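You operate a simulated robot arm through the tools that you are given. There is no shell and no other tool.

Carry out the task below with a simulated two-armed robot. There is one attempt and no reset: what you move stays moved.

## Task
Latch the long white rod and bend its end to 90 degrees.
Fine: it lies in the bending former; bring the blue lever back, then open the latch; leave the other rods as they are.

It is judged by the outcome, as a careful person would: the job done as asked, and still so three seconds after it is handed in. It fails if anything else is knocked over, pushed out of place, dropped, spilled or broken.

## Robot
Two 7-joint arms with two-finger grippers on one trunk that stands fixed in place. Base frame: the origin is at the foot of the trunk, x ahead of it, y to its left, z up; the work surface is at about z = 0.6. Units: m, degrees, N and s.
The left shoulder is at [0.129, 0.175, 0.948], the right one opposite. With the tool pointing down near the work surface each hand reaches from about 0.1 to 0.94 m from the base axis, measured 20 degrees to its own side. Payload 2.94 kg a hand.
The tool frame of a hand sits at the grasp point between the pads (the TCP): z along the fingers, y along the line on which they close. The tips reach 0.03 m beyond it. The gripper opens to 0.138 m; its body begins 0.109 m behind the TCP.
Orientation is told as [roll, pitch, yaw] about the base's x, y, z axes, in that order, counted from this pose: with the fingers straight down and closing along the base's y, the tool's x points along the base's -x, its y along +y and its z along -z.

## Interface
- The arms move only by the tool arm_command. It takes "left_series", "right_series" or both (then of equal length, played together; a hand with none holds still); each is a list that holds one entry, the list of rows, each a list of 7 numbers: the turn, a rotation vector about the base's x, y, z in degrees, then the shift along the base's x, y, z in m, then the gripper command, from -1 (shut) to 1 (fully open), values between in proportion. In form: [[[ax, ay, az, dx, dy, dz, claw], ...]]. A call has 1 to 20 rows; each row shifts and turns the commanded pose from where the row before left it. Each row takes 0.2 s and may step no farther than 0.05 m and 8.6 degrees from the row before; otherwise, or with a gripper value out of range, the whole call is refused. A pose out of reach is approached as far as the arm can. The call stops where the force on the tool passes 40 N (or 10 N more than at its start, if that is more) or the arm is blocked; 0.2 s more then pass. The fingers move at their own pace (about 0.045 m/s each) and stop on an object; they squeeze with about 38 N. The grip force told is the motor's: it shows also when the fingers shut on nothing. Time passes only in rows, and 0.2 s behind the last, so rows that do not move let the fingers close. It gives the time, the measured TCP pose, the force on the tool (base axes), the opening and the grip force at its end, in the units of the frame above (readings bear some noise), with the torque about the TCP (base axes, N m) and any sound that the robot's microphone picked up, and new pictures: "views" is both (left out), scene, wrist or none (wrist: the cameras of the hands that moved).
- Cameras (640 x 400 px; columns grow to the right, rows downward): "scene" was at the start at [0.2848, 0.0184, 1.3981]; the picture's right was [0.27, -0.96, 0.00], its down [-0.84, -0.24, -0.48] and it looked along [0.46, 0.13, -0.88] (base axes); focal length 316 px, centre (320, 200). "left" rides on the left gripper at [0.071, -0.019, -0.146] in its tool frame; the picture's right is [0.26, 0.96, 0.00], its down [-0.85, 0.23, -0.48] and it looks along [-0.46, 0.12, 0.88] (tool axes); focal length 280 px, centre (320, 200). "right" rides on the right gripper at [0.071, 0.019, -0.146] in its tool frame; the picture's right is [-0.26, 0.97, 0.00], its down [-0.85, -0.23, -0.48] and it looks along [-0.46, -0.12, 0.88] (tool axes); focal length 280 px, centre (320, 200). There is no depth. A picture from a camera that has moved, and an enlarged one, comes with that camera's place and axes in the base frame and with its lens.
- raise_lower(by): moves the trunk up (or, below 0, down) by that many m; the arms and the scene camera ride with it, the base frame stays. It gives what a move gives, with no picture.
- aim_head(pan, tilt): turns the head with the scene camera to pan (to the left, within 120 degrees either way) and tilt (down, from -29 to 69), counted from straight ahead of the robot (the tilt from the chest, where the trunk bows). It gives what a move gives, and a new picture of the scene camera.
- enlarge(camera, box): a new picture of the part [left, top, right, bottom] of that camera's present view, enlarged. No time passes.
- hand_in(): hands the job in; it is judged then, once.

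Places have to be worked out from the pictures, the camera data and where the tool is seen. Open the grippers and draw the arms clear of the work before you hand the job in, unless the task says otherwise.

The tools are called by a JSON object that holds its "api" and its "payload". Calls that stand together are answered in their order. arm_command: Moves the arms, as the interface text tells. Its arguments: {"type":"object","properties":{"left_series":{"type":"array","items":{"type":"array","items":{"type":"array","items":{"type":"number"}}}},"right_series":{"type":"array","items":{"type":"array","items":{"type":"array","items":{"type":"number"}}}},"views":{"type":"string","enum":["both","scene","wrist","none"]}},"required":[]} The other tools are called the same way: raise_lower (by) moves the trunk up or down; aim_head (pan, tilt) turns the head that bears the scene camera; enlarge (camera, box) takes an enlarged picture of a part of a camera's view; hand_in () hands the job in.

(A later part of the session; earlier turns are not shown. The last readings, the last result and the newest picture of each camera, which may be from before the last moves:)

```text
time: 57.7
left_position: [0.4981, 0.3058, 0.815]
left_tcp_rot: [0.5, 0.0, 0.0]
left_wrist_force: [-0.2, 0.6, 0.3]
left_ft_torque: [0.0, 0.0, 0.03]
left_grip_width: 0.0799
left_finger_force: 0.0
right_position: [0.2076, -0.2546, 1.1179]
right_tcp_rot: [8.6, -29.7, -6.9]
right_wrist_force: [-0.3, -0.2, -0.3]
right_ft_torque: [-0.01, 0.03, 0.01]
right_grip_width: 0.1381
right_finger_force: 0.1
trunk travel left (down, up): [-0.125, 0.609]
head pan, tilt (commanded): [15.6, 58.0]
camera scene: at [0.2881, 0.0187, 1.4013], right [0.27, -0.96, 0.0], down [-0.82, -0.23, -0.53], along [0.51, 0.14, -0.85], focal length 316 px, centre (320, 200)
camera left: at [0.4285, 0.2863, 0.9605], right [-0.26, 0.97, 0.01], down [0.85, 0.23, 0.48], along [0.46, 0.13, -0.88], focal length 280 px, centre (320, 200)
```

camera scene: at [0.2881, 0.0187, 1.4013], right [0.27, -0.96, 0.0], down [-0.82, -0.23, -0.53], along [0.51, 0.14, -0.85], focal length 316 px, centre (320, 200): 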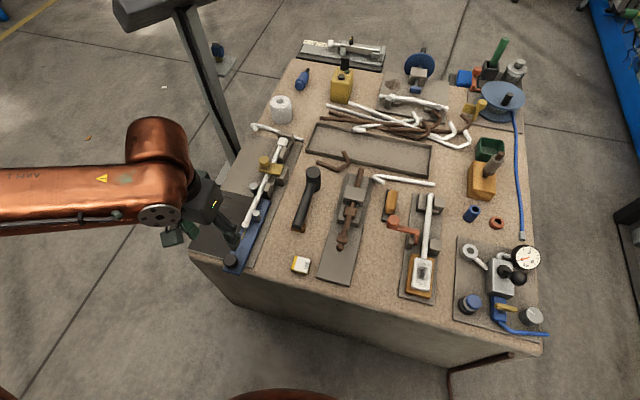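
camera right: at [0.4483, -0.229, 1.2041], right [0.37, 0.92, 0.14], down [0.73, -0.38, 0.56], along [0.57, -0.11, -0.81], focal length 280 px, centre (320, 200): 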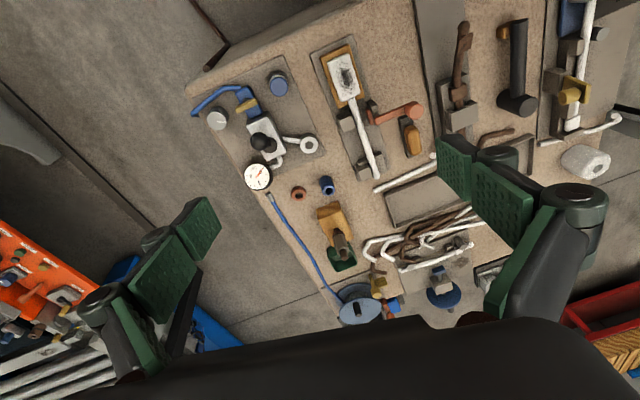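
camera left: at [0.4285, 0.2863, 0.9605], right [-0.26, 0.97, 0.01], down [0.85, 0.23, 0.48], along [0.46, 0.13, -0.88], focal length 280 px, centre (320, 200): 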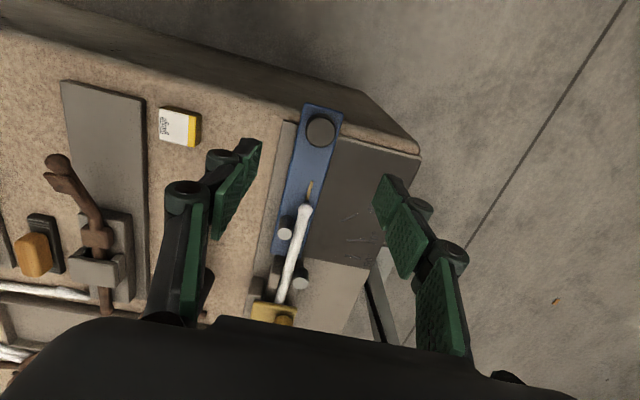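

The lever is in clear view; I'll enlarge it to refine the knob's place and height.

{"api": "enlarge", "payload": {"camera": "left", "box": [250, 80, 420, 200]}}

{"api": "enlarge", "payload": {"camera": "left", "box": [230, 180, 380, 330]}}

{"api": "enlarge", "payload": {"camera": "scene", "box": [190, 190, 290, 280]}}

```text
3.33 times, centred on (335, 140) of left
camera zoom: at [0.4285, 0.2863, 0.9605], right [-0.26, 0.97, 0.01], down [0.85, 0.23, 0.48], along [0.46, 0.13, -0.88], focal length 935 px, centre (270, 400)
```

zoom: 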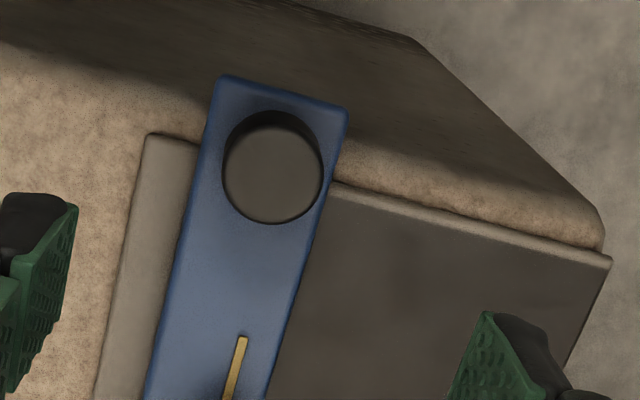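

```text
2.67 times, centred on (305, 255) of left
camera zoom: at [0.4285, 0.2863, 0.9605], right [-0.26, 0.97, 0.01], down [0.85, 0.23, 0.48], along [0.46, 0.13, -0.88], focal length 748 px, centre (360, 53)
```

zoom: 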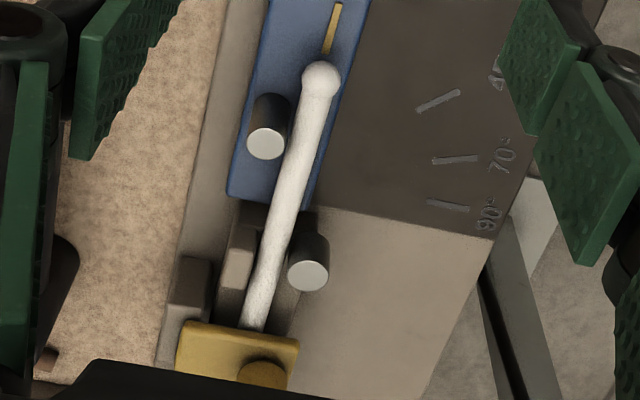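

```text
4.44 times, centred on (240, 235) of scene
camera zoom: at [0.2881, 0.0187, 1.4013], right [0.27, -0.96, 0.0], down [-0.82, -0.23, -0.53], along [0.51, 0.14, -0.85], focal length 1405 px, centre (676, 44)
```

zoom: 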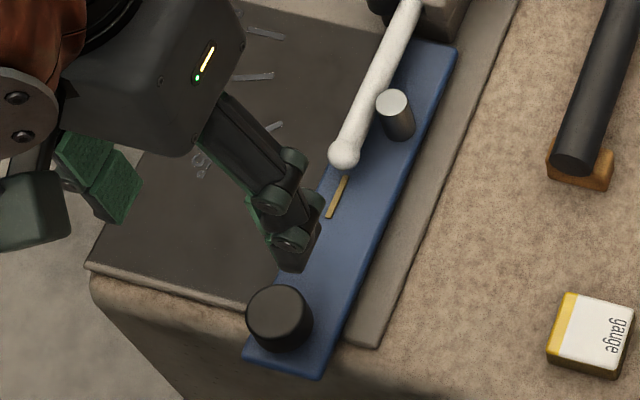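

Knob top centre is near (0.507, 0.311, 0.64), radius about 17 mm, with the lever's plate near z = 0.614; pivot (0.70, 0.317), so the arc has radius 0.193. I'll first do a dry run of the 90° arc in the air (z about 0.77) with the hand turning along, to check that it stays in reach.

{"api": "arm_command", "payload": {"left_series": [[[0, 0, 0, 0.004, 0.002, -0.01, 0.16], [0, 0, 0, 0.004, 0.003, -0.015, 0.16], [0, 0, 0, 0, 0, -0.015, 0.16], [0, 0, -4.5, 0.0001, 0.0152, -0.005, 0.16], [0, 0, -4.5, 0.0013, 0.0151, 0, 0.16], [0, 0, -4.5, 0.0025, 0.015, 0, 0.16], [0, 0, -4.5, 0.0037, 0.0147, 0, 0.16], [0, 0, -4.5, 0.0048, 0.0144, 0, 0.16], [0, 0, -4.5, 0.0059, 0.014, 0, 0.16], [0, 0, -4.5, 0.007, 0.0135, 0, 0.16], [0, 0, -4.5, 0.008, 0.0129, 0, 0.16], [0, 0, -4.5, 0.009, 0.0122, 0, 0.16], [0, 0, -4.5, 0.01, 0.0115, 0, 0.16], [0, 0, -4.5, 0.0108, 0.0106, 0, 0.16], [0, 0, -4.5, 0.0116, 0.0098, 0, 0.16], [0, 0, 0, 0, 0, 0, 0.16]]], "views": "none"}}

{"api": "arm_command", "payload": {"left_series": [[[0, 0, -4.5, 0.0123, 0.0088, 0, 0.16], [0, 0, -4.5, 0.013, 0.0078, 0, 0.16], [0, 0, -4.5, 0.0136, 0.0068, 0, 0.16], [0, 0, -4.5, 0.0141, 0.0057, 0, 0.16], [0, 0, -4.5, 0.0145, 0.0046, 0, 0.16], [0, 0, -4.5, 0.0148, 0.0034, 0, 0.16], [0, 0, -4.5, 0.015, 0.0023, 0, 0.16], [0, 0, -4.5, 0.0151, 0.0011, 0, 0.16], [0, 0, -4.5, 0.0152, 0, 0, 0.16], [0, 0, 0, 0, 0, 0, 0.16]]], "views": "both"}}

```text
time: 61.1
left_position: [0.5818, 0.4695, 0.7706]
left_tcp_rot: [0.5, 0.1, -54.1]
left_wrist_force: [1.0, 1.0, 0.4]
left_ft_torque: [0.0, -0.03, 0.01]
left_grip_width: 0.0802
left_finger_force: 0.1
right_position: [0.208, -0.2561, 1.1179]
right_tcp_rot: [8.5, -29.7, -6.8]
right_wrist_force: [1.0, -0.6, -0.3]
right_ft_torque: [-0.01, -0.01, -0.02]
right_grip_width: 0.1379
right_finger_force: 0.0
trunk travel left (down, up): [-0.125, 0.609]
head pan, tilt (commanded): [15.6, 58.0]
```

```text
time: 63.3
left_position: [0.7077, 0.5106, 0.7706]
left_tcp_rot: [0.4, 0.1, -94.6]
left_wrist_force: [-0.5, -0.8, 0.3]
left_ft_torque: [0.03, -0.01, -0.05]
left_grip_width: 0.08
left_finger_force: 0.2
right_position: [0.2074, -0.2557, 1.1175]
right_tcp_rot: [8.7, -29.7, -6.9]
right_wrist_force: [0.5, -0.9, 0.4]
right_ft_torque: [-0.01, 0.01, 0.0]
right_grip_width: 0.1375
right_finger_force: 0.1
trunk travel left (down, up): [-0.125, 0.609]
head pan, tilt (commanded): [15.6, 58.0]
camera scene: at [0.2881, 0.0187, 1.4014], right [0.27, -0.96, 0.0], down [-0.82, -0.23, -0.53], along [0.51, 0.14, -0.85], focal length 316 px, centre (320, 200)
camera left: at [0.6941, 0.5837, 0.9151], right [0.98, 0.18, 0.01], down [0.16, -0.86, 0.48], along [0.1, -0.47, -0.88], focal length 280 px, centre (320, 200)
```

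scene: 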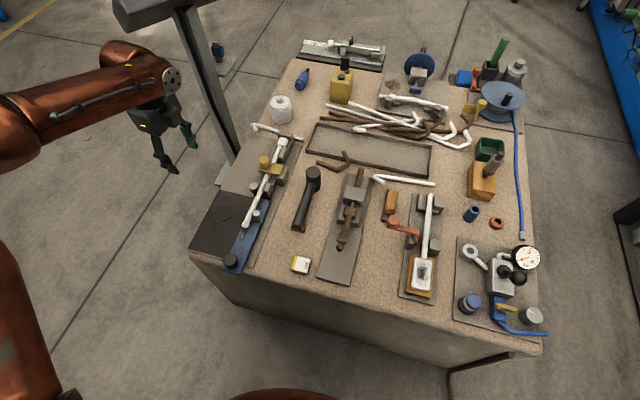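
left: 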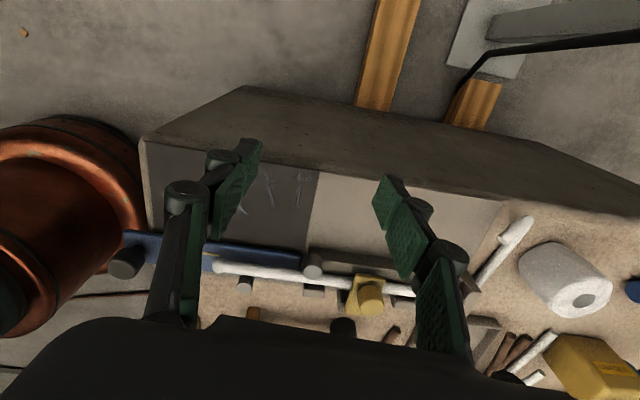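

The whole arc is in reach, even to 94°. This side view is useful too, so I'll enlarge it to check the pivot, pins and latch.

{"api": "enlarge", "payload": {"camera": "left", "box": [100, 150, 300, 310]}}

{"api": "enlarge", "payload": {"camera": "left", "box": [220, 200, 420, 330]}}

```text
2.50 times, centred on (200, 230) of left
camera zoom: at [0.6941, 0.5837, 0.9151], right [0.98, 0.18, 0.01], down [0.16, -0.86, 0.48], along [0.1, -0.47, -0.88], focal length 701 px, centre (620, 125)
```

zoom: 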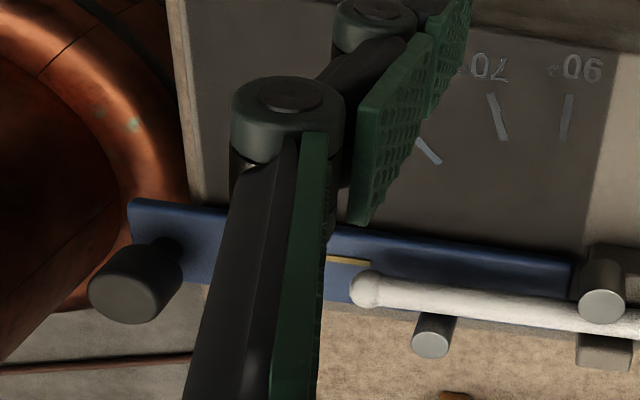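

```text
3.08 times, centred on (320, 265) of left
camera zoom: at [0.6941, 0.5837, 0.9151], right [0.98, 0.18, 0.01], down [0.16, -0.86, 0.48], along [0.1, -0.47, -0.88], focal length 863 px, centre (320, 0)
```

zoom: 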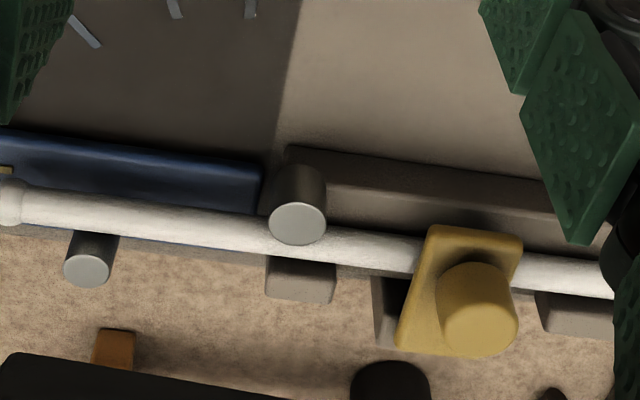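

From all views the knob's top is near (0.504, 0.308, 0.651), on a thinner neck above the lever. I'll return through the air to above the knob with yaw 0.

{"api": "arm_command", "payload": {"left_series": [[[0, 0, 3, -0.006, -0.006, 0, 0.16], [0, 0, 4.8, -0.0105, -0.0105, 0, 0.16], [0, 0, 4.8, -0.0105, -0.0105, 0, 0.16], [0, 0, 4.8, -0.0105, -0.0105, 0, 0.16], [0, 0, 4.8, -0.0105, -0.0105, 0, 0.16], [0, 0, 4.8, -0.0105, -0.0105, 0, 0.16], [0, 0, 4.8, -0.0105, -0.0105, 0, 0.16], [0, 0, 4.8, -0.0105, -0.0105, 0, 0.16], [0, 0, 4.8, -0.0105, -0.0105, 0, 0.16], [0, 0, 4.8, -0.0105, -0.0105, 0, 0.16], [0, 0, 4.8, -0.0105, -0.0105, 0, 0.16], [0, 0, 4.8, -0.0105, -0.0105, 0, 0.16], [0, 0, 4.8, -0.0105, -0.0105, 0, 0.16], [0, 0, 4.8, -0.0105, -0.0105, 0, 0.16], [0, 0, 4.8, -0.0105, -0.0105, 0, 0.16], [0, 0, 4.8, -0.0105, -0.0105, 0, 0.16], [0, 0, 4.8, -0.0105, -0.0105, 0, 0.16], [0, 0, 4.8, -0.0105, -0.0105, 0, 0.16], [0, 0, 4.8, -0.0105, -0.0105, 0, 0.16], [0, 0, 5.2, -0.0085, -0.0085, 0, 0.16]]], "views": "wrist"}}

```text
time: 67.5
left_position: [0.5045, 0.3075, 0.7715]
left_tcp_rot: [0.5, 0.2, 0.2]
left_wrist_force: [0.4, 0.4, 0.3]
left_ft_torque: [0.03, 0.01, 0.0]
left_grip_width: 0.0801
left_finger_force: 0.1
right_position: [0.2074, -0.2558, 1.1166]
right_tcp_rot: [8.6, -29.7, -7.1]
right_wrist_force: [-0.5, 0.0, 0.0]
right_ft_torque: [-0.02, 0.01, -0.05]
right_grip_width: 0.1379
right_finger_force: 0.1
trunk travel left (down, up): [-0.125, 0.609]
head pan, tilt (commanded): [15.6, 58.0]
camera left: at [0.4349, 0.2868, 0.9154], right [-0.26, 0.96, 0.01], down [0.85, 0.23, 0.48], along [0.46, 0.13, -0.88], focal length 280 px, centre (320, 200)
```

left: 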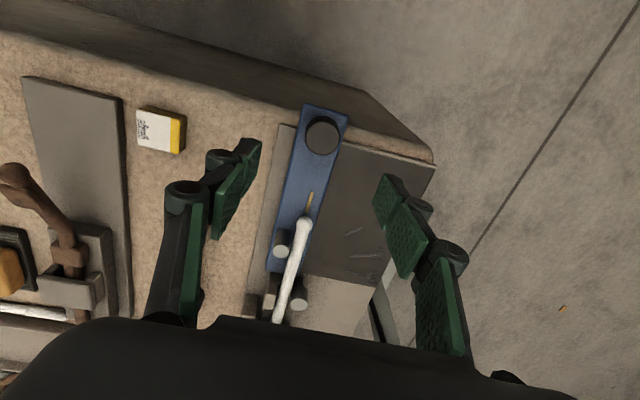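

The knob lies straight under the grasp point. I'll go down to z = 0.70 and check again.

{"api": "arm_command", "payload": {"left_series": [[[0, 0, 0, 0, 0, -0.008, 0.16], [0, 0, 0, 0, 0, -0.014, 0.16], [0, 0, 0, 0, 0, -0.014, 0.16], [0, 0, 0, 0, 0, -0.014, 0.16], [0, 0, 0, 0, 0, -0.013, 0.16], [0, 0, 0, 0, 0, -0.008, 0.16], [0, 0, 0, 0, 0, 0, 0.16]]], "views": "both"}}

{"api": "enlarge", "payload": {"camera": "left", "box": [220, 80, 420, 230]}}

{"api": "enlarge", "payload": {"camera": "scene", "box": [190, 200, 290, 290]}}

```text
time: 69.1
left_position: [0.5051, 0.3077, 0.7002]
left_tcp_rot: [0.5, 0.0, 0.1]
left_wrist_force: [-0.4, 0.8, 0.3]
left_ft_torque: [0.03, -0.03, 0.0]
left_grip_width: 0.08
left_finger_force: 0.1
right_position: [0.2079, -0.2552, 1.1167]
right_tcp_rot: [8.7, -29.7, -7.0]
right_wrist_force: [-0.8, 0.3, 0.2]
right_ft_torque: [0.04, -0.03, -0.01]
right_grip_width: 0.1381
right_finger_force: 0.1
trunk travel left (down, up): [-0.125, 0.609]
head pan, tilt (commanded): [15.6, 58.0]
camera scene: at [0.2882, 0.0185, 1.4013], right [0.27, -0.96, 0.0], down [-0.82, -0.23, -0.53], along [0.51, 0.14, -0.85], focal length 316 px, centre (320, 200)
camera left: at [0.4353, 0.287, 0.8446], right [-0.26, 0.96, 0.01], down [0.85, 0.23, 0.48], along [0.46, 0.13, -0.88], focal length 280 px, centre (320, 200)
```

scene: 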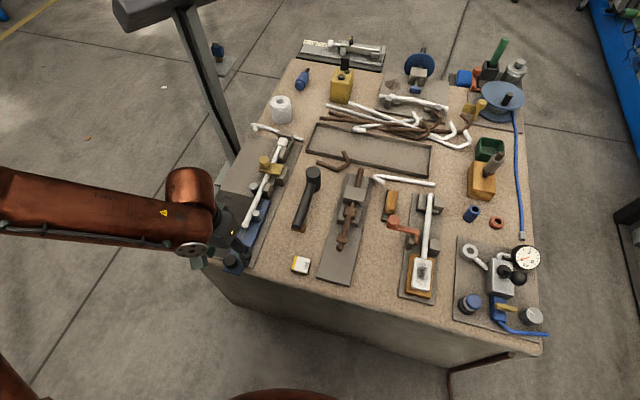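
left: 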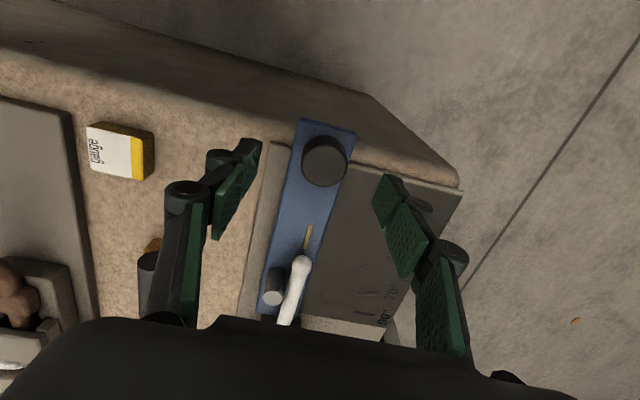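

```text
2.67 times, centred on (320, 155) of left
camera zoom: at [0.4353, 0.287, 0.8446], right [-0.26, 0.96, 0.01], down [0.85, 0.23, 0.48], along [0.46, 0.13, -0.88], focal length 748 px, centre (320, 320)
```

zoom: 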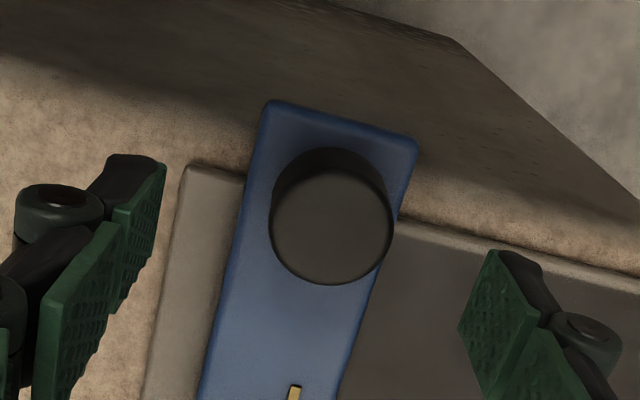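

```text
4.44 times, centred on (240, 245) of scene
camera zoom: at [0.2882, 0.0185, 1.4013], right [0.27, -0.96, 0.0], down [-0.82, -0.23, -0.53], along [0.51, 0.14, -0.85], focal length 1405 px, centre (676, 0)
```

zoom: 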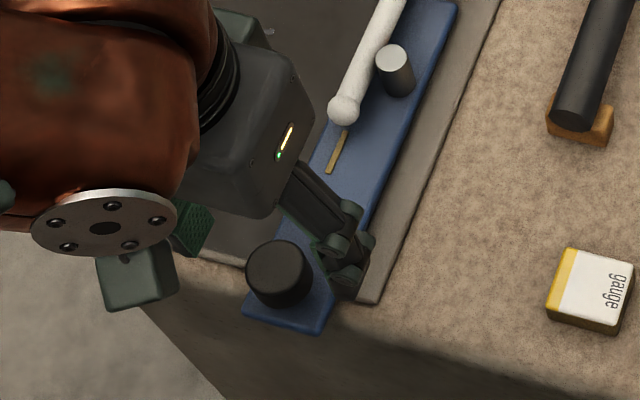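

The knob is centred between the open fingers to about 2 mm. I'll go down to z = 0.660 and close on it.

{"api": "arm_command", "payload": {"left_series": [[[0, 0, 0, 0.0005, 0.001, -0.006, 0.16], [0, 0, 0, 0.0005, 0.001, -0.01, 0.16], [0, 0, 0, 0, 0, -0.01, 0.16], [0, 0, 0, 0, 0, -0.009, 0.16], [0, 0, 0, 0, 0, -0.005, 0.16], [0, 0, 0, 0, 0, 0, -1], [0, 0, 0, 0, 0, 0, -1], [0, 0, 0, 0, 0, 0, -1], [0, 0, 0, 0, 0, 0, -1], [0, 0, 0, 0, 0, 0, -1]]], "views": "both"}}

{"api": "enlarge", "payload": {"camera": "left", "box": [220, 80, 420, 230]}}

```text
time: 71.3
left_position: [0.5072, 0.3113, 0.6594]
left_tcp_rot: [0.6, 0.1, 0.1]
left_wrist_force: [2.1, 11.6, 1.1]
left_ft_torque: [0.1, 0.14, 0.02]
left_grip_width: 0.0301
left_finger_force: 44.8
right_position: [0.2084, -0.2547, 1.117]
right_tcp_rot: [8.5, -29.8, -6.9]
right_wrist_force: [-0.8, -0.1, 0.1]
right_ft_torque: [-0.01, -0.01, -0.04]
right_grip_width: 0.1382
right_finger_force: 0.1
trunk travel left (down, up): [-0.125, 0.609]
head pan, tilt (commanded): [15.6, 58.0]
camera scene: at [0.2883, 0.0196, 1.4013], right [0.27, -0.96, 0.0], down [-0.82, -0.23, -0.53], along [0.51, 0.14, -0.85], focal length 316 px, centre (320, 200)
camera left: at [0.4366, 0.29, 0.8044], right [-0.26, 0.96, 0.01], down [0.85, 0.23, 0.48], along [0.46, 0.13, -0.88], focal length 280 px, centre (320, 200)
```

scene: 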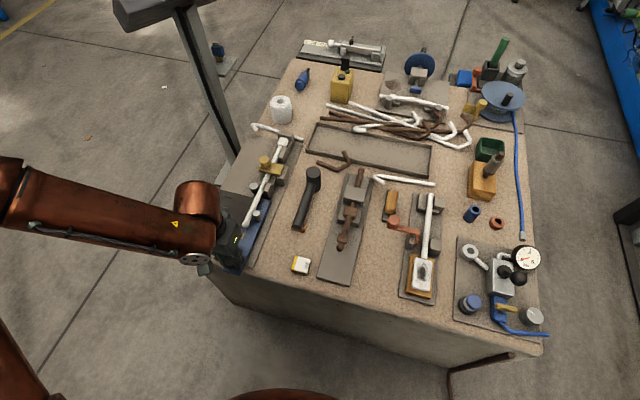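
left: 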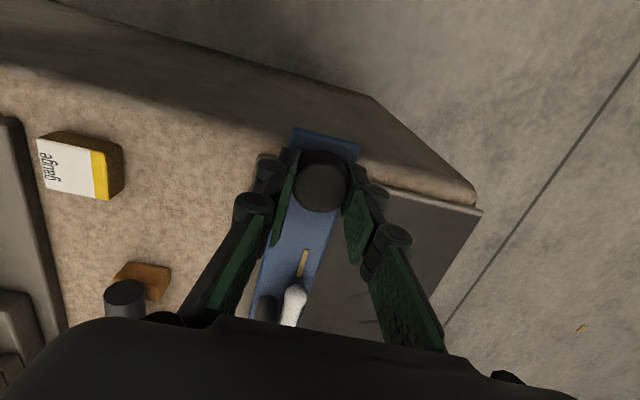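

```text
2.67 times, centred on (320, 155) of left
camera zoom: at [0.4366, 0.29, 0.8044], right [-0.26, 0.96, 0.01], down [0.85, 0.23, 0.48], along [0.46, 0.13, -0.88], focal length 748 px, centre (320, 320)
```

zoom: 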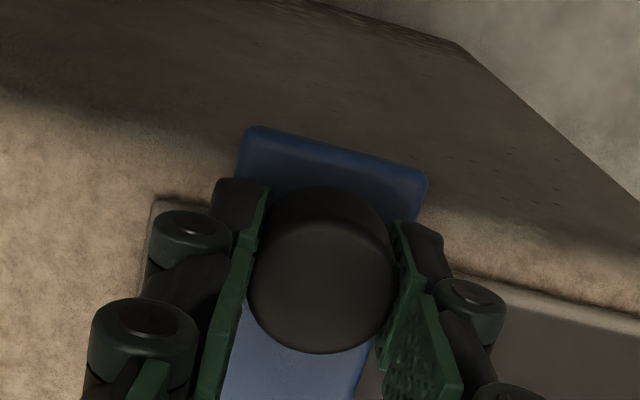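

The knob is held (30 mm, 45 N). I'll begin the arc slowly, 18° in 8 rows with the hand turning along, and watch the force.

{"api": "arm_command", "payload": {"left_series": [[[0, 0, -2.25, 0, 0.0076, 0, -1], [0, 0, -2.25, 0.0001, 0.0076, 0, -1], [0, 0, -2.25, 0.0006, 0.0076, 0, -1], [0, 0, -2.25, 0.0007, 0.0075, 0, -1], [0, 0, -2.25, 0.0012, 0.0075, 0, -1], [0, 0, -2.25, 0.0013, 0.0075, 0, -1], [0, 0, -2.25, 0.0018, 0.0074, 0, -1], [0, 0, -2.25, 0.0019, 0.0073, 0, -1]]], "views": "both"}}

```text
time: 73.1
left_position: [0.5134, 0.3701, 0.6591]
left_tcp_rot: [0.5, 0.1, -18.0]
left_wrist_force: [-14.1, -6.7, -0.1]
left_ft_torque: [0.0, -0.24, -0.5]
left_grip_width: 0.0303
left_finger_force: 45.2
right_position: [0.2075, -0.2555, 1.1168]
right_tcp_rot: [8.5, -29.7, -7.0]
right_wrist_force: [-0.7, -0.8, -0.1]
right_ft_torque: [0.01, -0.04, -0.03]
right_grip_width: 0.138
right_finger_force: 0.0
trunk travel left (down, up): [-0.125, 0.609]
head pan, tilt (commanded): [15.6, 58.0]
camera scene: at [0.2871, 0.0181, 1.4015], right [0.27, -0.96, 0.0], down [-0.82, -0.23, -0.53], along [0.51, 0.14, -0.85], focal length 316 px, centre (320, 200)
camera left: at [0.4401, 0.3723, 0.8043], right [0.05, 1.0, 0.01], down [0.88, -0.05, 0.48], along [0.48, -0.01, -0.88], focal length 280 px, centre (320, 200)
```

scene: 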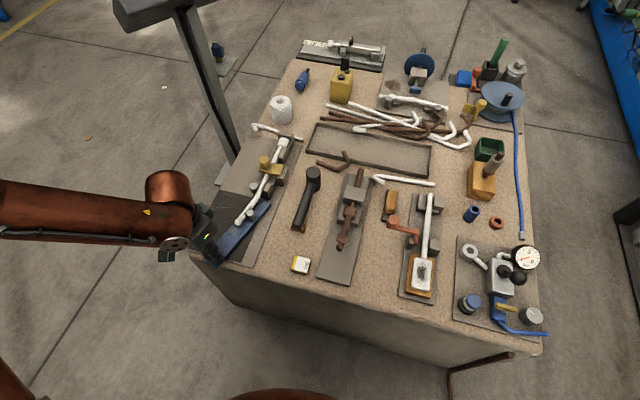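
left: 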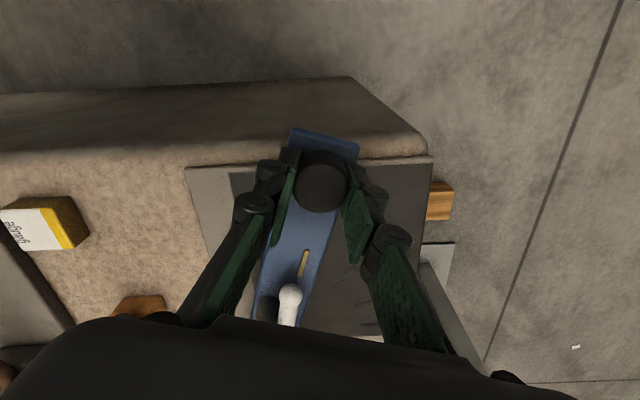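

The lever and the rod end turn together; about 11 N tangential and 11 N radial, so my arc is slightly too tight. I correct the pivot to (0.697, 0.320) with R = 0.190 and go on for another 20°.

{"api": "arm_command", "payload": {"left_series": [[[0, 0, -2.5, 0.0013, 0.0076, 0, -1], [0, 0, -2.5, 0.0025, 0.0079, 0, -1], [0, 0, -2.5, 0.0032, 0.0077, 0, -1], [0, 0, -2.5, 0.0032, 0.0077, 0, -1], [0, 0, -2.5, 0.0039, 0.0073, 0, -1], [0, 0, -2.5, 0.0039, 0.0073, 0, -1], [0, 0, -2.5, 0.0045, 0.007, 0, -1], [0, 0, -2.5, 0.0045, 0.007, 0, -1]]], "views": "scene"}}

{"api": "enlarge", "payload": {"camera": "scene", "box": [190, 130, 310, 270]}}

```text
time: 74.9
left_position: [0.5412, 0.4287, 0.6596]
left_tcp_rot: [0.5, 0.1, -38.0]
left_wrist_force: [-8.6, -4.2, -7.2]
left_ft_torque: [0.15, 0.13, -0.04]
left_grip_width: 0.0302
left_finger_force: 44.8
right_position: [0.2082, -0.2547, 1.1168]
right_tcp_rot: [8.7, -29.7, -7.0]
right_wrist_force: [0.2, -0.5, 0.4]
right_ft_torque: [0.03, 0.01, -0.01]
right_grip_width: 0.1382
right_finger_force: 0.1
trunk travel left (down, up): [-0.125, 0.609]
head pan, tilt (commanded): [15.6, 58.0]
camera scene: at [0.2882, 0.0187, 1.4012], right [0.27, -0.96, 0.0], down [-0.82, -0.23, -0.53], along [0.51, 0.14, -0.85], focal length 316 px, centre (320, 200)
```

scene: 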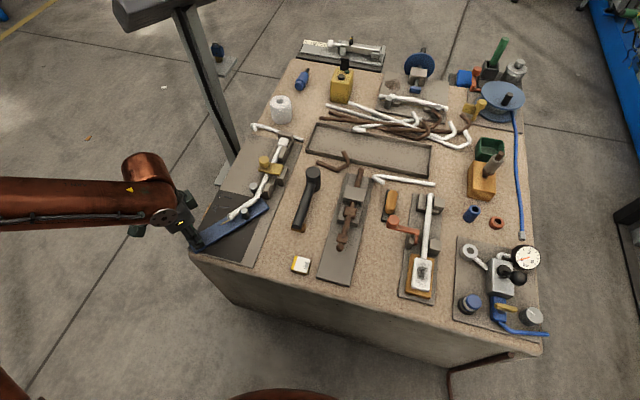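

```text
2.86 times, centred on (250, 200) of scene
camera zoom: at [0.2882, 0.0187, 1.4012], right [0.27, -0.96, 0.0], down [-0.82, -0.23, -0.53], along [0.51, 0.14, -0.85], focal length 904 px, centre (520, 200)
```

zoom: 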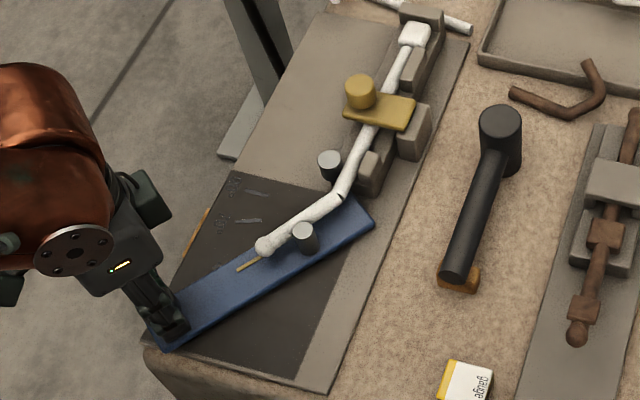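

The rod is bending about the pin and the latch holds. I'll go on another 20°.

{"api": "arm_command", "payload": {"left_series": [[[0, 0, -2.5, 0.0051, 0.0066, 0, -1], [0, 0, -2.5, 0.0051, 0.0066, 0, -1], [0, 0, -2.5, 0.0056, 0.0061, 0, -1], [0, 0, -2.5, 0.0056, 0.0061, 0, -1], [0, 0, -2.5, 0.0062, 0.0056, 0, -1], [0, 0, -2.5, 0.0062, 0.0056, 0, -1], [0, 0, -2.5, 0.0066, 0.005, 0, -1], [0, 0, -2.5, 0.0066, 0.005, 0, -1]]], "views": "none"}}

```text
time: 76.7
left_position: [0.5862, 0.4769, 0.6575]
left_tcp_rot: [0.5, 0.2, -57.9]
left_wrist_force: [-14.0, 7.8, -2.2]
left_ft_torque: [0.09, 0.09, -0.01]
left_grip_width: 0.0306
left_finger_force: 45.3
right_position: [0.2064, -0.2541, 1.1181]
right_tcp_rot: [8.6, -29.8, -6.9]
right_wrist_force: [0.7, 0.4, -0.6]
right_ft_torque: [0.01, 0.03, 0.02]
right_grip_width: 0.1379
right_finger_force: 0.0
trunk travel left (down, up): [-0.125, 0.609]
head pan, tilt (commanded): [15.6, 58.0]
```

About 14 N radial again, so the measured points fit a pivot near (0.704, 0.318) with R = 0.1975; the lever is at about 55°. I'll go on another 20° with this better arc and look.

{"api": "arm_command", "payload": {"left_series": [[[0, 0, -2.3, 0.0064, 0.0059, 0, -1], [0, 0, -2.3, 0.0071, 0.0048, 0, -1], [0, 0, -2.3, 0.0075, 0.0042, 0, -1], [0, 0, -2.3, 0.0075, 0.0042, 0, -1], [0, 0, -2.3, 0.0079, 0.0035, 0, -1], [0, 0, -2.3, 0.0079, 0.0035, 0, -1], [0, 0, -2.3, 0.0081, 0.0028, 0, -1], [0, 0, -2.3, 0.0081, 0.0028, 0, -1]]], "views": "both"}}

{"api": "enlarge", "payload": {"camera": "scene", "box": [190, 130, 310, 270]}}

{"api": "enlarge", "payload": {"camera": "left", "box": [200, 150, 440, 340]}}

```text
time: 78.5
left_position: [0.6483, 0.5074, 0.66]
left_tcp_rot: [0.5, 0.0, -76.5]
left_wrist_force: [-9.4, -4.9, -5.5]
left_ft_torque: [-0.17, 0.12, -0.61]
left_grip_width: 0.0302
left_finger_force: 45.2
right_position: [0.2084, -0.2548, 1.1166]
right_tcp_rot: [8.6, -29.7, -7.0]
right_wrist_force: [-0.1, 0.3, -0.4]
right_ft_torque: [0.0, -0.04, 0.0]
right_grip_width: 0.1379
right_finger_force: 0.0
trunk travel left (down, up): [-0.125, 0.609]
head pan, tilt (commanded): [15.6, 58.0]
camera scene: at [0.2881, 0.0185, 1.4013], right [0.27, -0.96, 0.0], down [-0.82, -0.23, -0.53], along [0.51, 0.14, -0.85], focal length 316 px, centre (320, 200)
camera left: at [0.6132, 0.5708, 0.8041], right [0.88, 0.48, 0.01], down [0.42, -0.77, 0.48], along [0.24, -0.41, -0.88], focal length 280 px, centre (320, 200)
```

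scene: 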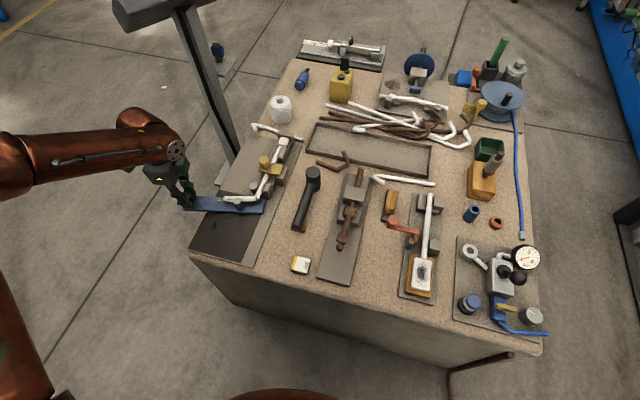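
left: 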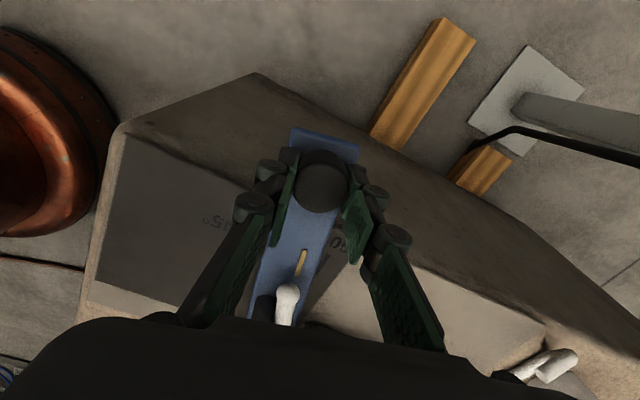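

```text
2.86 times, centred on (250, 200) of scene
camera zoom: at [0.2881, 0.0185, 1.4013], right [0.27, -0.96, 0.0], down [-0.82, -0.23, -0.53], along [0.51, 0.14, -0.85], focal length 904 px, centre (520, 200)
```

zoom: 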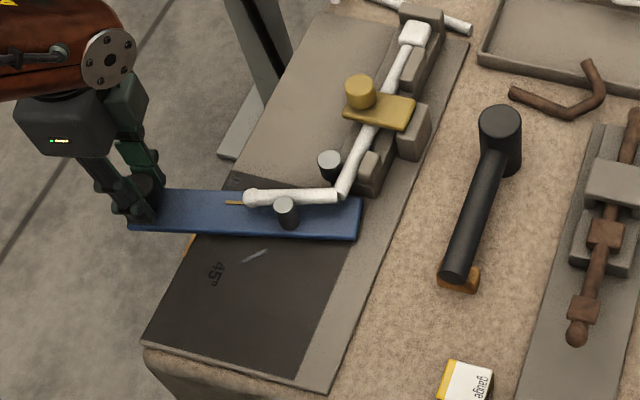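

```text
2.11 times, centred on (320, 245) of left
camera zoom: at [0.6132, 0.5708, 0.8041], right [0.88, 0.48, 0.01], down [0.42, -0.77, 0.48], along [0.24, -0.41, -0.88], focal length 590 px, centre (320, 105)
```

zoom: 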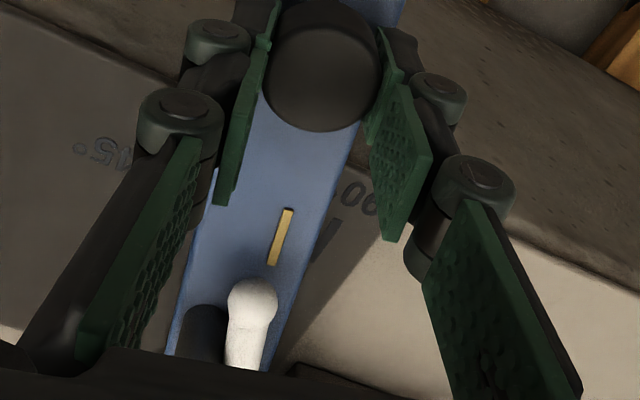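

The lever is at about 75°, with its pointer nearing the 90° mark. I'll go on 10° more and then compare pointer and mark.

{"api": "arm_command", "payload": {"left_series": [[[0, 0, -2.3, 0.0083, 0.0021, 0, -1], [0, 0, -2.3, 0.0083, 0.0021, 0, -1], [0, 0, -2.3, 0.0085, 0.0014, 0, -1], [0, 0, -2.3, 0.0085, 0.0014, 0, -1], [0, 0, 0, 0, 0, 0, -1]]], "views": "both"}}

{"api": "enlarge", "payload": {"camera": "scene", "box": [200, 150, 290, 230]}}

{"api": "enlarge", "payload": {"camera": "left", "box": [240, 190, 400, 330]}}

```text
time: 79.7
left_position: [0.6831, 0.5128, 0.6585]
left_tcp_rot: [0.5, -0.1, -85.6]
left_wrist_force: [-6.8, -12.4, -9.0]
left_ft_torque: [-0.17, 0.04, -0.7]
left_grip_width: 0.0301
left_finger_force: 44.9
right_position: [0.2074, -0.2565, 1.1165]
right_tcp_rot: [8.5, -29.7, -7.1]
right_wrist_force: [-0.3, 0.1, 0.7]
right_ft_torque: [0.03, -0.03, 0.02]
right_grip_width: 0.1383
right_finger_force: 0.0
trunk travel left (down, up): [-0.125, 0.609]
head pan, tilt (commanded): [15.6, 58.0]
camera scene: at [0.2886, 0.018, 1.4012], right [0.27, -0.96, 0.0], down [-0.82, -0.23, -0.53], along [0.51, 0.14, -0.85], focal length 316 px, centre (320, 200)
camera left: at [0.6573, 0.582, 0.8041], right [0.94, 0.33, 0.01], down [0.29, -0.83, 0.48], along [0.17, -0.45, -0.88], focal length 280 px, centre (320, 200)
```

scene: 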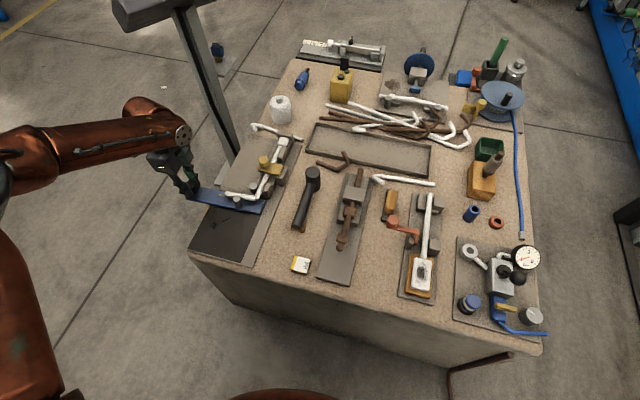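
left: 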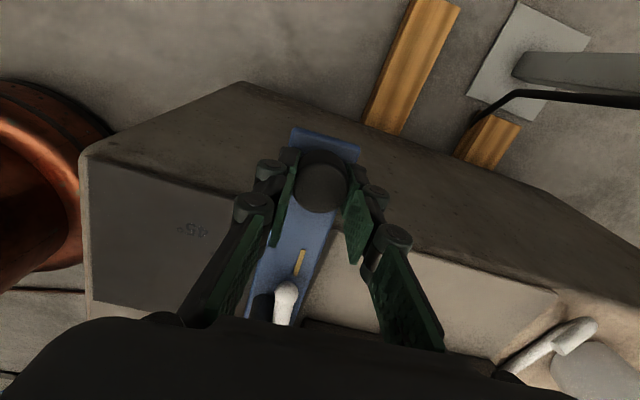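

```text
5.00 times, centred on (245, 190) of scene
camera zoom: at [0.2886, 0.018, 1.4012], right [0.27, -0.96, 0.0], down [-0.82, -0.23, -0.53], along [0.51, 0.14, -0.85], focal length 1581 px, centre (695, 250)
```

zoom: 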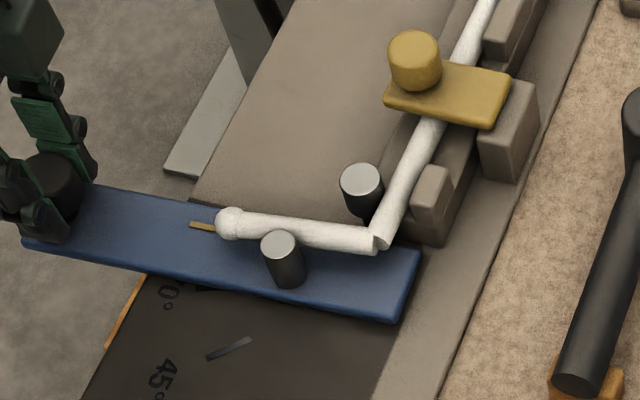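

```text
2.86 times, centred on (320, 260) of left
camera zoom: at [0.6573, 0.582, 0.8041], right [0.94, 0.33, 0.01], down [0.29, -0.83, 0.48], along [0.17, -0.45, -0.88], focal length 801 px, centre (320, 29)
```

zoom: 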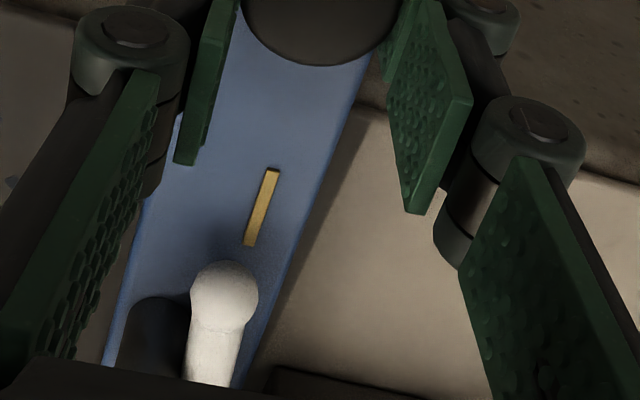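

The lever is at about 86°. I'll bring it the last 4° to 90° at the mark, then look closely at the rod.

{"api": "arm_command", "payload": {"left_series": [[[0, 0, -2, 0.0072, 0, 0, -1], [0, 0, -2, 0.0074, 0, 0, -1], [0, 0, 0, 0, 0, 0, -1]]], "views": "both"}}

{"api": "enlarge", "payload": {"camera": "scene", "box": [200, 130, 300, 220]}}

```text
time: 80.5
left_position: [0.6969, 0.5142, 0.6605]
left_tcp_rot: [0.5, 0.1, -89.5]
left_wrist_force: [-7.8, -12.2, -4.6]
left_ft_torque: [-0.4, 0.09, -0.71]
left_grip_width: 0.0304
left_finger_force: 45.0
right_position: [0.2075, -0.2562, 1.1174]
right_tcp_rot: [8.7, -29.6, -7.0]
right_wrist_force: [-1.1, -0.2, 0.4]
right_ft_torque: [-0.01, -0.02, -0.03]
right_grip_width: 0.1378
right_finger_force: 0.1
trunk travel left (down, up): [-0.125, 0.609]
head pan, tilt (commanded): [15.6, 58.0]
camera scene: at [0.2881, 0.0178, 1.4013], right [0.27, -0.96, 0.0], down [-0.82, -0.23, -0.53], along [0.51, 0.14, -0.85], focal length 316 px, centre (320, 200)
camera left: at [0.6762, 0.5843, 0.8042], right [0.96, 0.27, 0.01], down [0.23, -0.85, 0.48], along [0.14, -0.46, -0.88], focal length 280 px, centre (320, 200)
```

scene: 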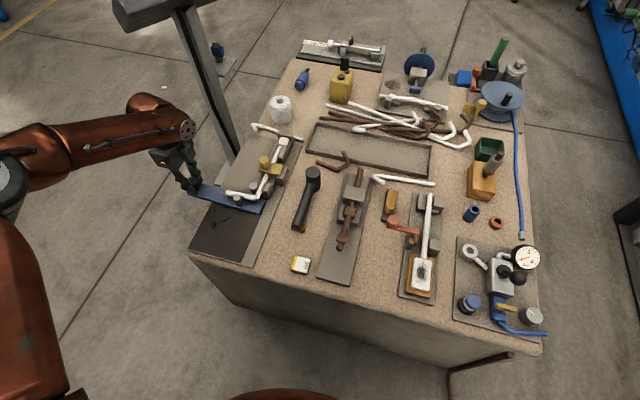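
left: 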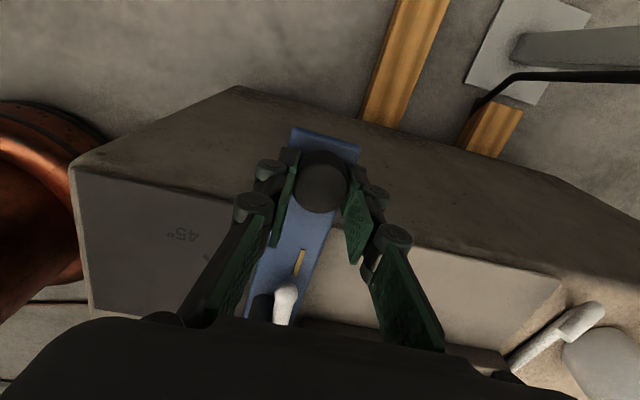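

```text
4.44 times, centred on (250, 175) of scene
camera zoom: at [0.2881, 0.0178, 1.4013], right [0.27, -0.96, 0.0], down [-0.82, -0.23, -0.53], along [0.51, 0.14, -0.85], focal length 1405 px, centre (631, 311)
```

zoom: 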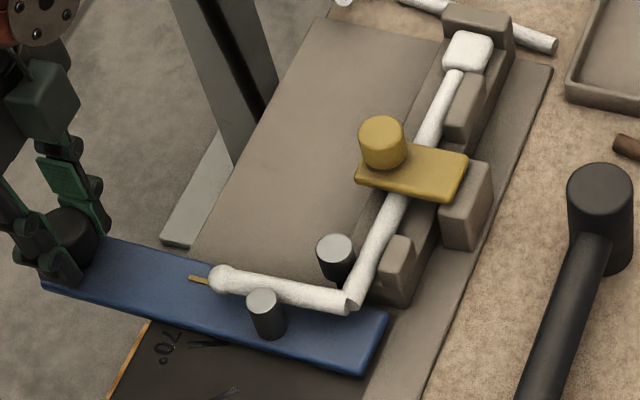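

The lever is at about 90°, with the rod end measured near 86–87° in the picture because of slack at the roller. I'll bring the lever back some 15° to see how far the rod springs back.

{"api": "arm_command", "payload": {"left_series": [[[0, 0, 2.3, -0.0086, 0.0, 0, -1], [0, 0, 2.3, -0.0086, -0.0006, 0, -1], [0, 0, 2.3, -0.0085, -0.0014, 0, -1], [0, 0, 2.3, -0.0085, -0.0014, 0, -1], [0, 0, 2.3, -0.0083, -0.0021, 0, -1], [0, 0, 2.3, -0.0083, -0.0021, 0, -1], [0, 0, 0, 0, 0, 0, -1]]], "views": "both"}}

{"api": "enlarge", "payload": {"camera": "scene", "box": [200, 130, 300, 220]}}

```text
time: 82.1
left_position: [0.6479, 0.5074, 0.6576]
left_tcp_rot: [0.5, 0.1, -75.7]
left_wrist_force: [2.7, -6.8, -6.1]
left_ft_torque: [0.02, -0.05, 0.08]
left_grip_width: 0.0304
left_finger_force: 45.3
right_position: [0.2085, -0.2559, 1.116]
right_tcp_rot: [8.7, -29.8, -7.0]
right_wrist_force: [0.1, -0.5, 0.3]
right_ft_torque: [-0.02, 0.02, -0.04]
right_grip_width: 0.1382
right_finger_force: 0.0
trunk travel left (down, up): [-0.125, 0.609]
head pan, tilt (commanded): [15.6, 58.0]
camera scene: at [0.2889, 0.0182, 1.4011], right [0.27, -0.96, 0.0], down [-0.82, -0.23, -0.53], along [0.51, 0.14, -0.85], focal length 316 px, centre (320, 200)
camera left: at [0.6092, 0.5701, 0.8043], right [0.87, 0.49, 0.01], down [0.43, -0.77, 0.48], along [0.24, -0.41, -0.88], focal length 280 px, centre (320, 200)
```

scene: 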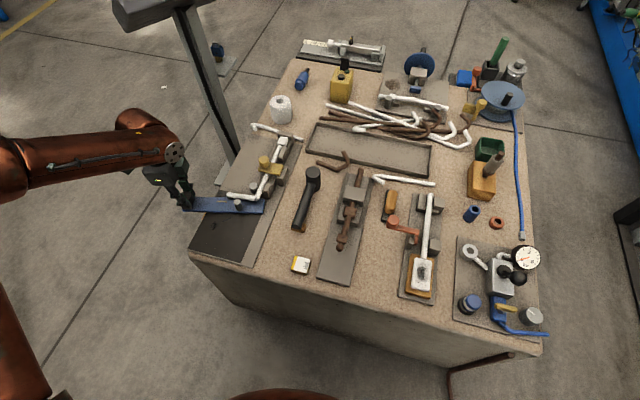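
left: 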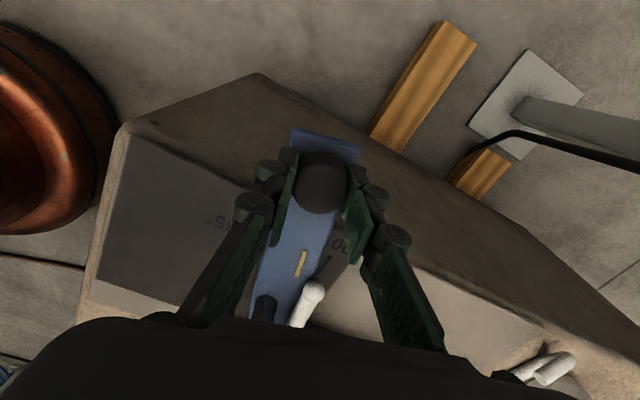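

```text
4.44 times, centred on (250, 175) of scene
camera zoom: at [0.2889, 0.0182, 1.4011], right [0.27, -0.96, 0.0], down [-0.82, -0.23, -0.53], along [0.51, 0.14, -0.85], focal length 1405 px, centre (631, 311)
```

zoom: 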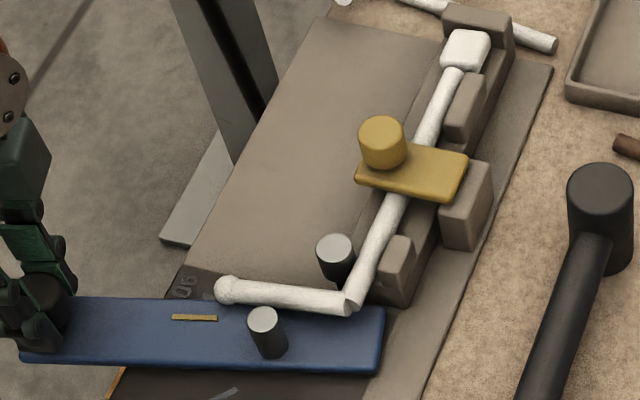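

The rod end sprang back a few degrees when released (to about 82° by my reckoning). I'll enlarge more for a finer measurement of its angle.

{"api": "enlarge", "payload": {"camera": "scene", "box": [235, 150, 299, 214]}}

{"api": "enlarge", "payload": {"camera": "left", "box": [250, 210, 410, 350]}}

```text
6.25 times, centred on (267, 182) of scene
camera zoom: at [0.2889, 0.0182, 1.4011], right [0.27, -0.96, 0.0], down [-0.82, -0.23, -0.53], along [0.51, 0.14, -0.85], focal length 1976 px, centre (651, 312)
```

zoom: 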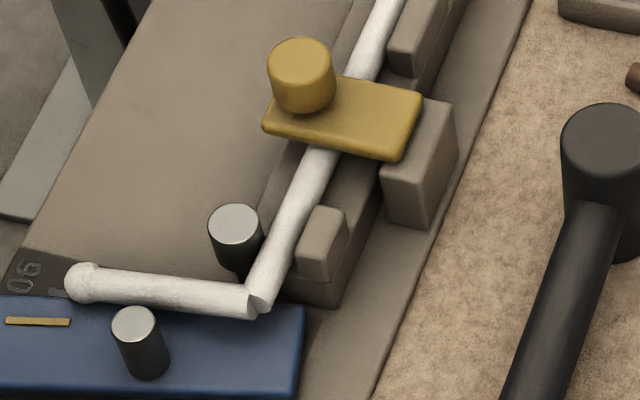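

```text
2.86 times, centred on (330, 280) of left
camera zoom: at [0.6092, 0.5701, 0.8043], right [0.87, 0.49, 0.01], down [0.43, -0.77, 0.48], along [0.24, -0.41, -0.88], focal length 801 px, centre (291, -29)
```

zoom: 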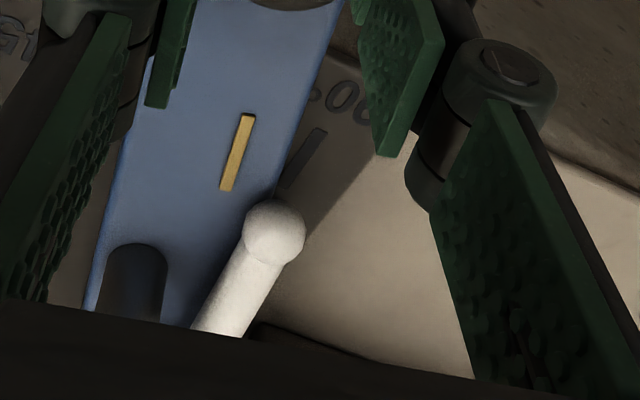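

Measured from the tube's centre lines, the free angle is about 82°, so roughly 5° of springback plus about 3° of slack at the roller. I'll bend on in steps, first to about 95° of the lever, and measure again, so as not to overshoot.

{"api": "arm_command", "payload": {"left_series": [[[0, 0, -2.4, 0.0083, 0.0018, 0, -1], [0, 0, -2.4, 0.0083, 0.0018, 0, -1], [0, 0, -2.4, 0.0085, 0.0013, 0, -1], [0, 0, -2.4, 0.0085, 0.0013, 0, -1], [0, 0, -2.4, 0.0086, 0.0006, 0, -1], [0, 0, -2.4, 0.0086, 0.0006, 0, -1], [0, 0, -2.4, 0.0086, -0.0001, 0, -1], [0, 0, -2.4, 0.0082, -0.0001, 0, -1], [0, 0, 0, 0, 0, 0, -1]]], "views": "scene"}}

{"api": "enlarge", "payload": {"camera": "scene", "box": [235, 150, 299, 214]}}

```text
time: 84.1
left_position: [0.7136, 0.5137, 0.6605]
left_tcp_rot: [0.5, 0.1, -95.0]
left_wrist_force: [-9.5, -4.0, -3.3]
left_ft_torque: [-0.48, 0.17, -0.77]
left_grip_width: 0.0302
left_finger_force: 45.0
right_position: [0.2069, -0.2553, 1.1178]
right_tcp_rot: [8.6, -29.6, -7.0]
right_wrist_force: [1.0, -0.1, 0.9]
right_ft_torque: [-0.02, 0.02, 0.0]
right_grip_width: 0.1384
right_finger_force: 0.0
trunk travel left (down, up): [-0.125, 0.609]
head pan, tilt (commanded): [15.6, 58.0]
camera scene: at [0.288, 0.0184, 1.4013], right [0.27, -0.96, 0.0], down [-0.82, -0.23, -0.53], along [0.51, 0.14, -0.85], focal length 316 px, centre (320, 200)
```

scene: 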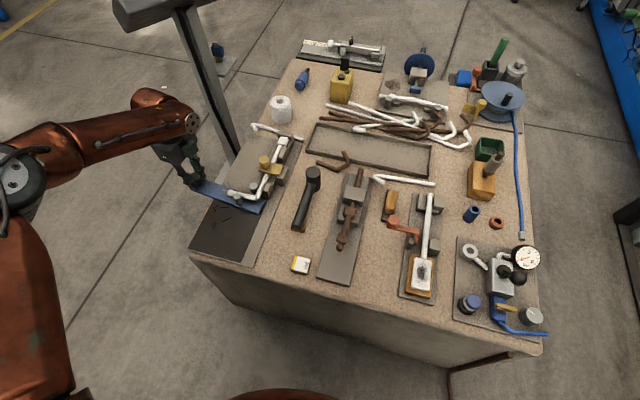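

```text
6.25 times, centred on (267, 182) of scene
camera zoom: at [0.288, 0.0184, 1.4013], right [0.27, -0.96, 0.0], down [-0.82, -0.23, -0.53], along [0.51, 0.14, -0.85], focal length 1976 px, centre (651, 312)
```

zoom: 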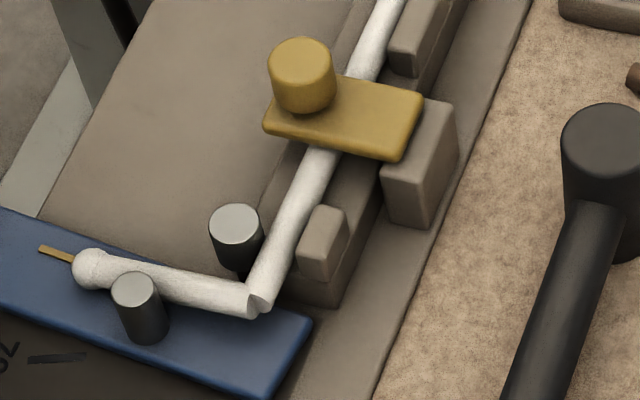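

The lever is now near 95°. I'll enlarge the rod end further for a better angle measurement under load.

{"api": "enlarge", "payload": {"camera": "scene", "box": [236, 178, 286, 209]}}

{"api": "enlarge", "payload": {"camera": "scene", "box": [255, 130, 305, 190]}}

```text
12.80 times, centred on (261, 194) of scene
camera zoom: at [0.288, 0.0184, 1.4013], right [0.27, -0.96, 0.0], down [-0.82, -0.23, -0.53], along [0.51, 0.14, -0.85], focal length 4048 px, centre (1075, 283)
```

zoom: 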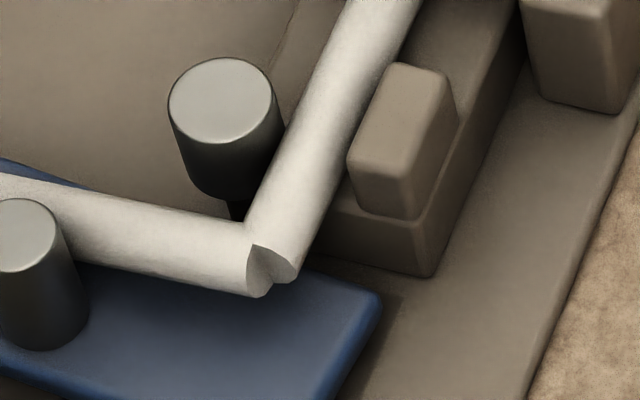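

```text
6.67 times, centred on (280, 160) of scene
camera zoom: at [0.288, 0.0184, 1.4013], right [0.27, -0.96, 0.0], down [-0.82, -0.23, -0.53], along [0.51, 0.14, -0.85], focal length 2108 px, centre (587, 467)
```

zoom: 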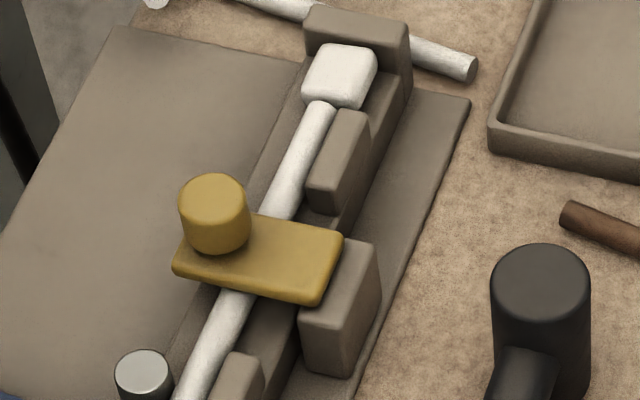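

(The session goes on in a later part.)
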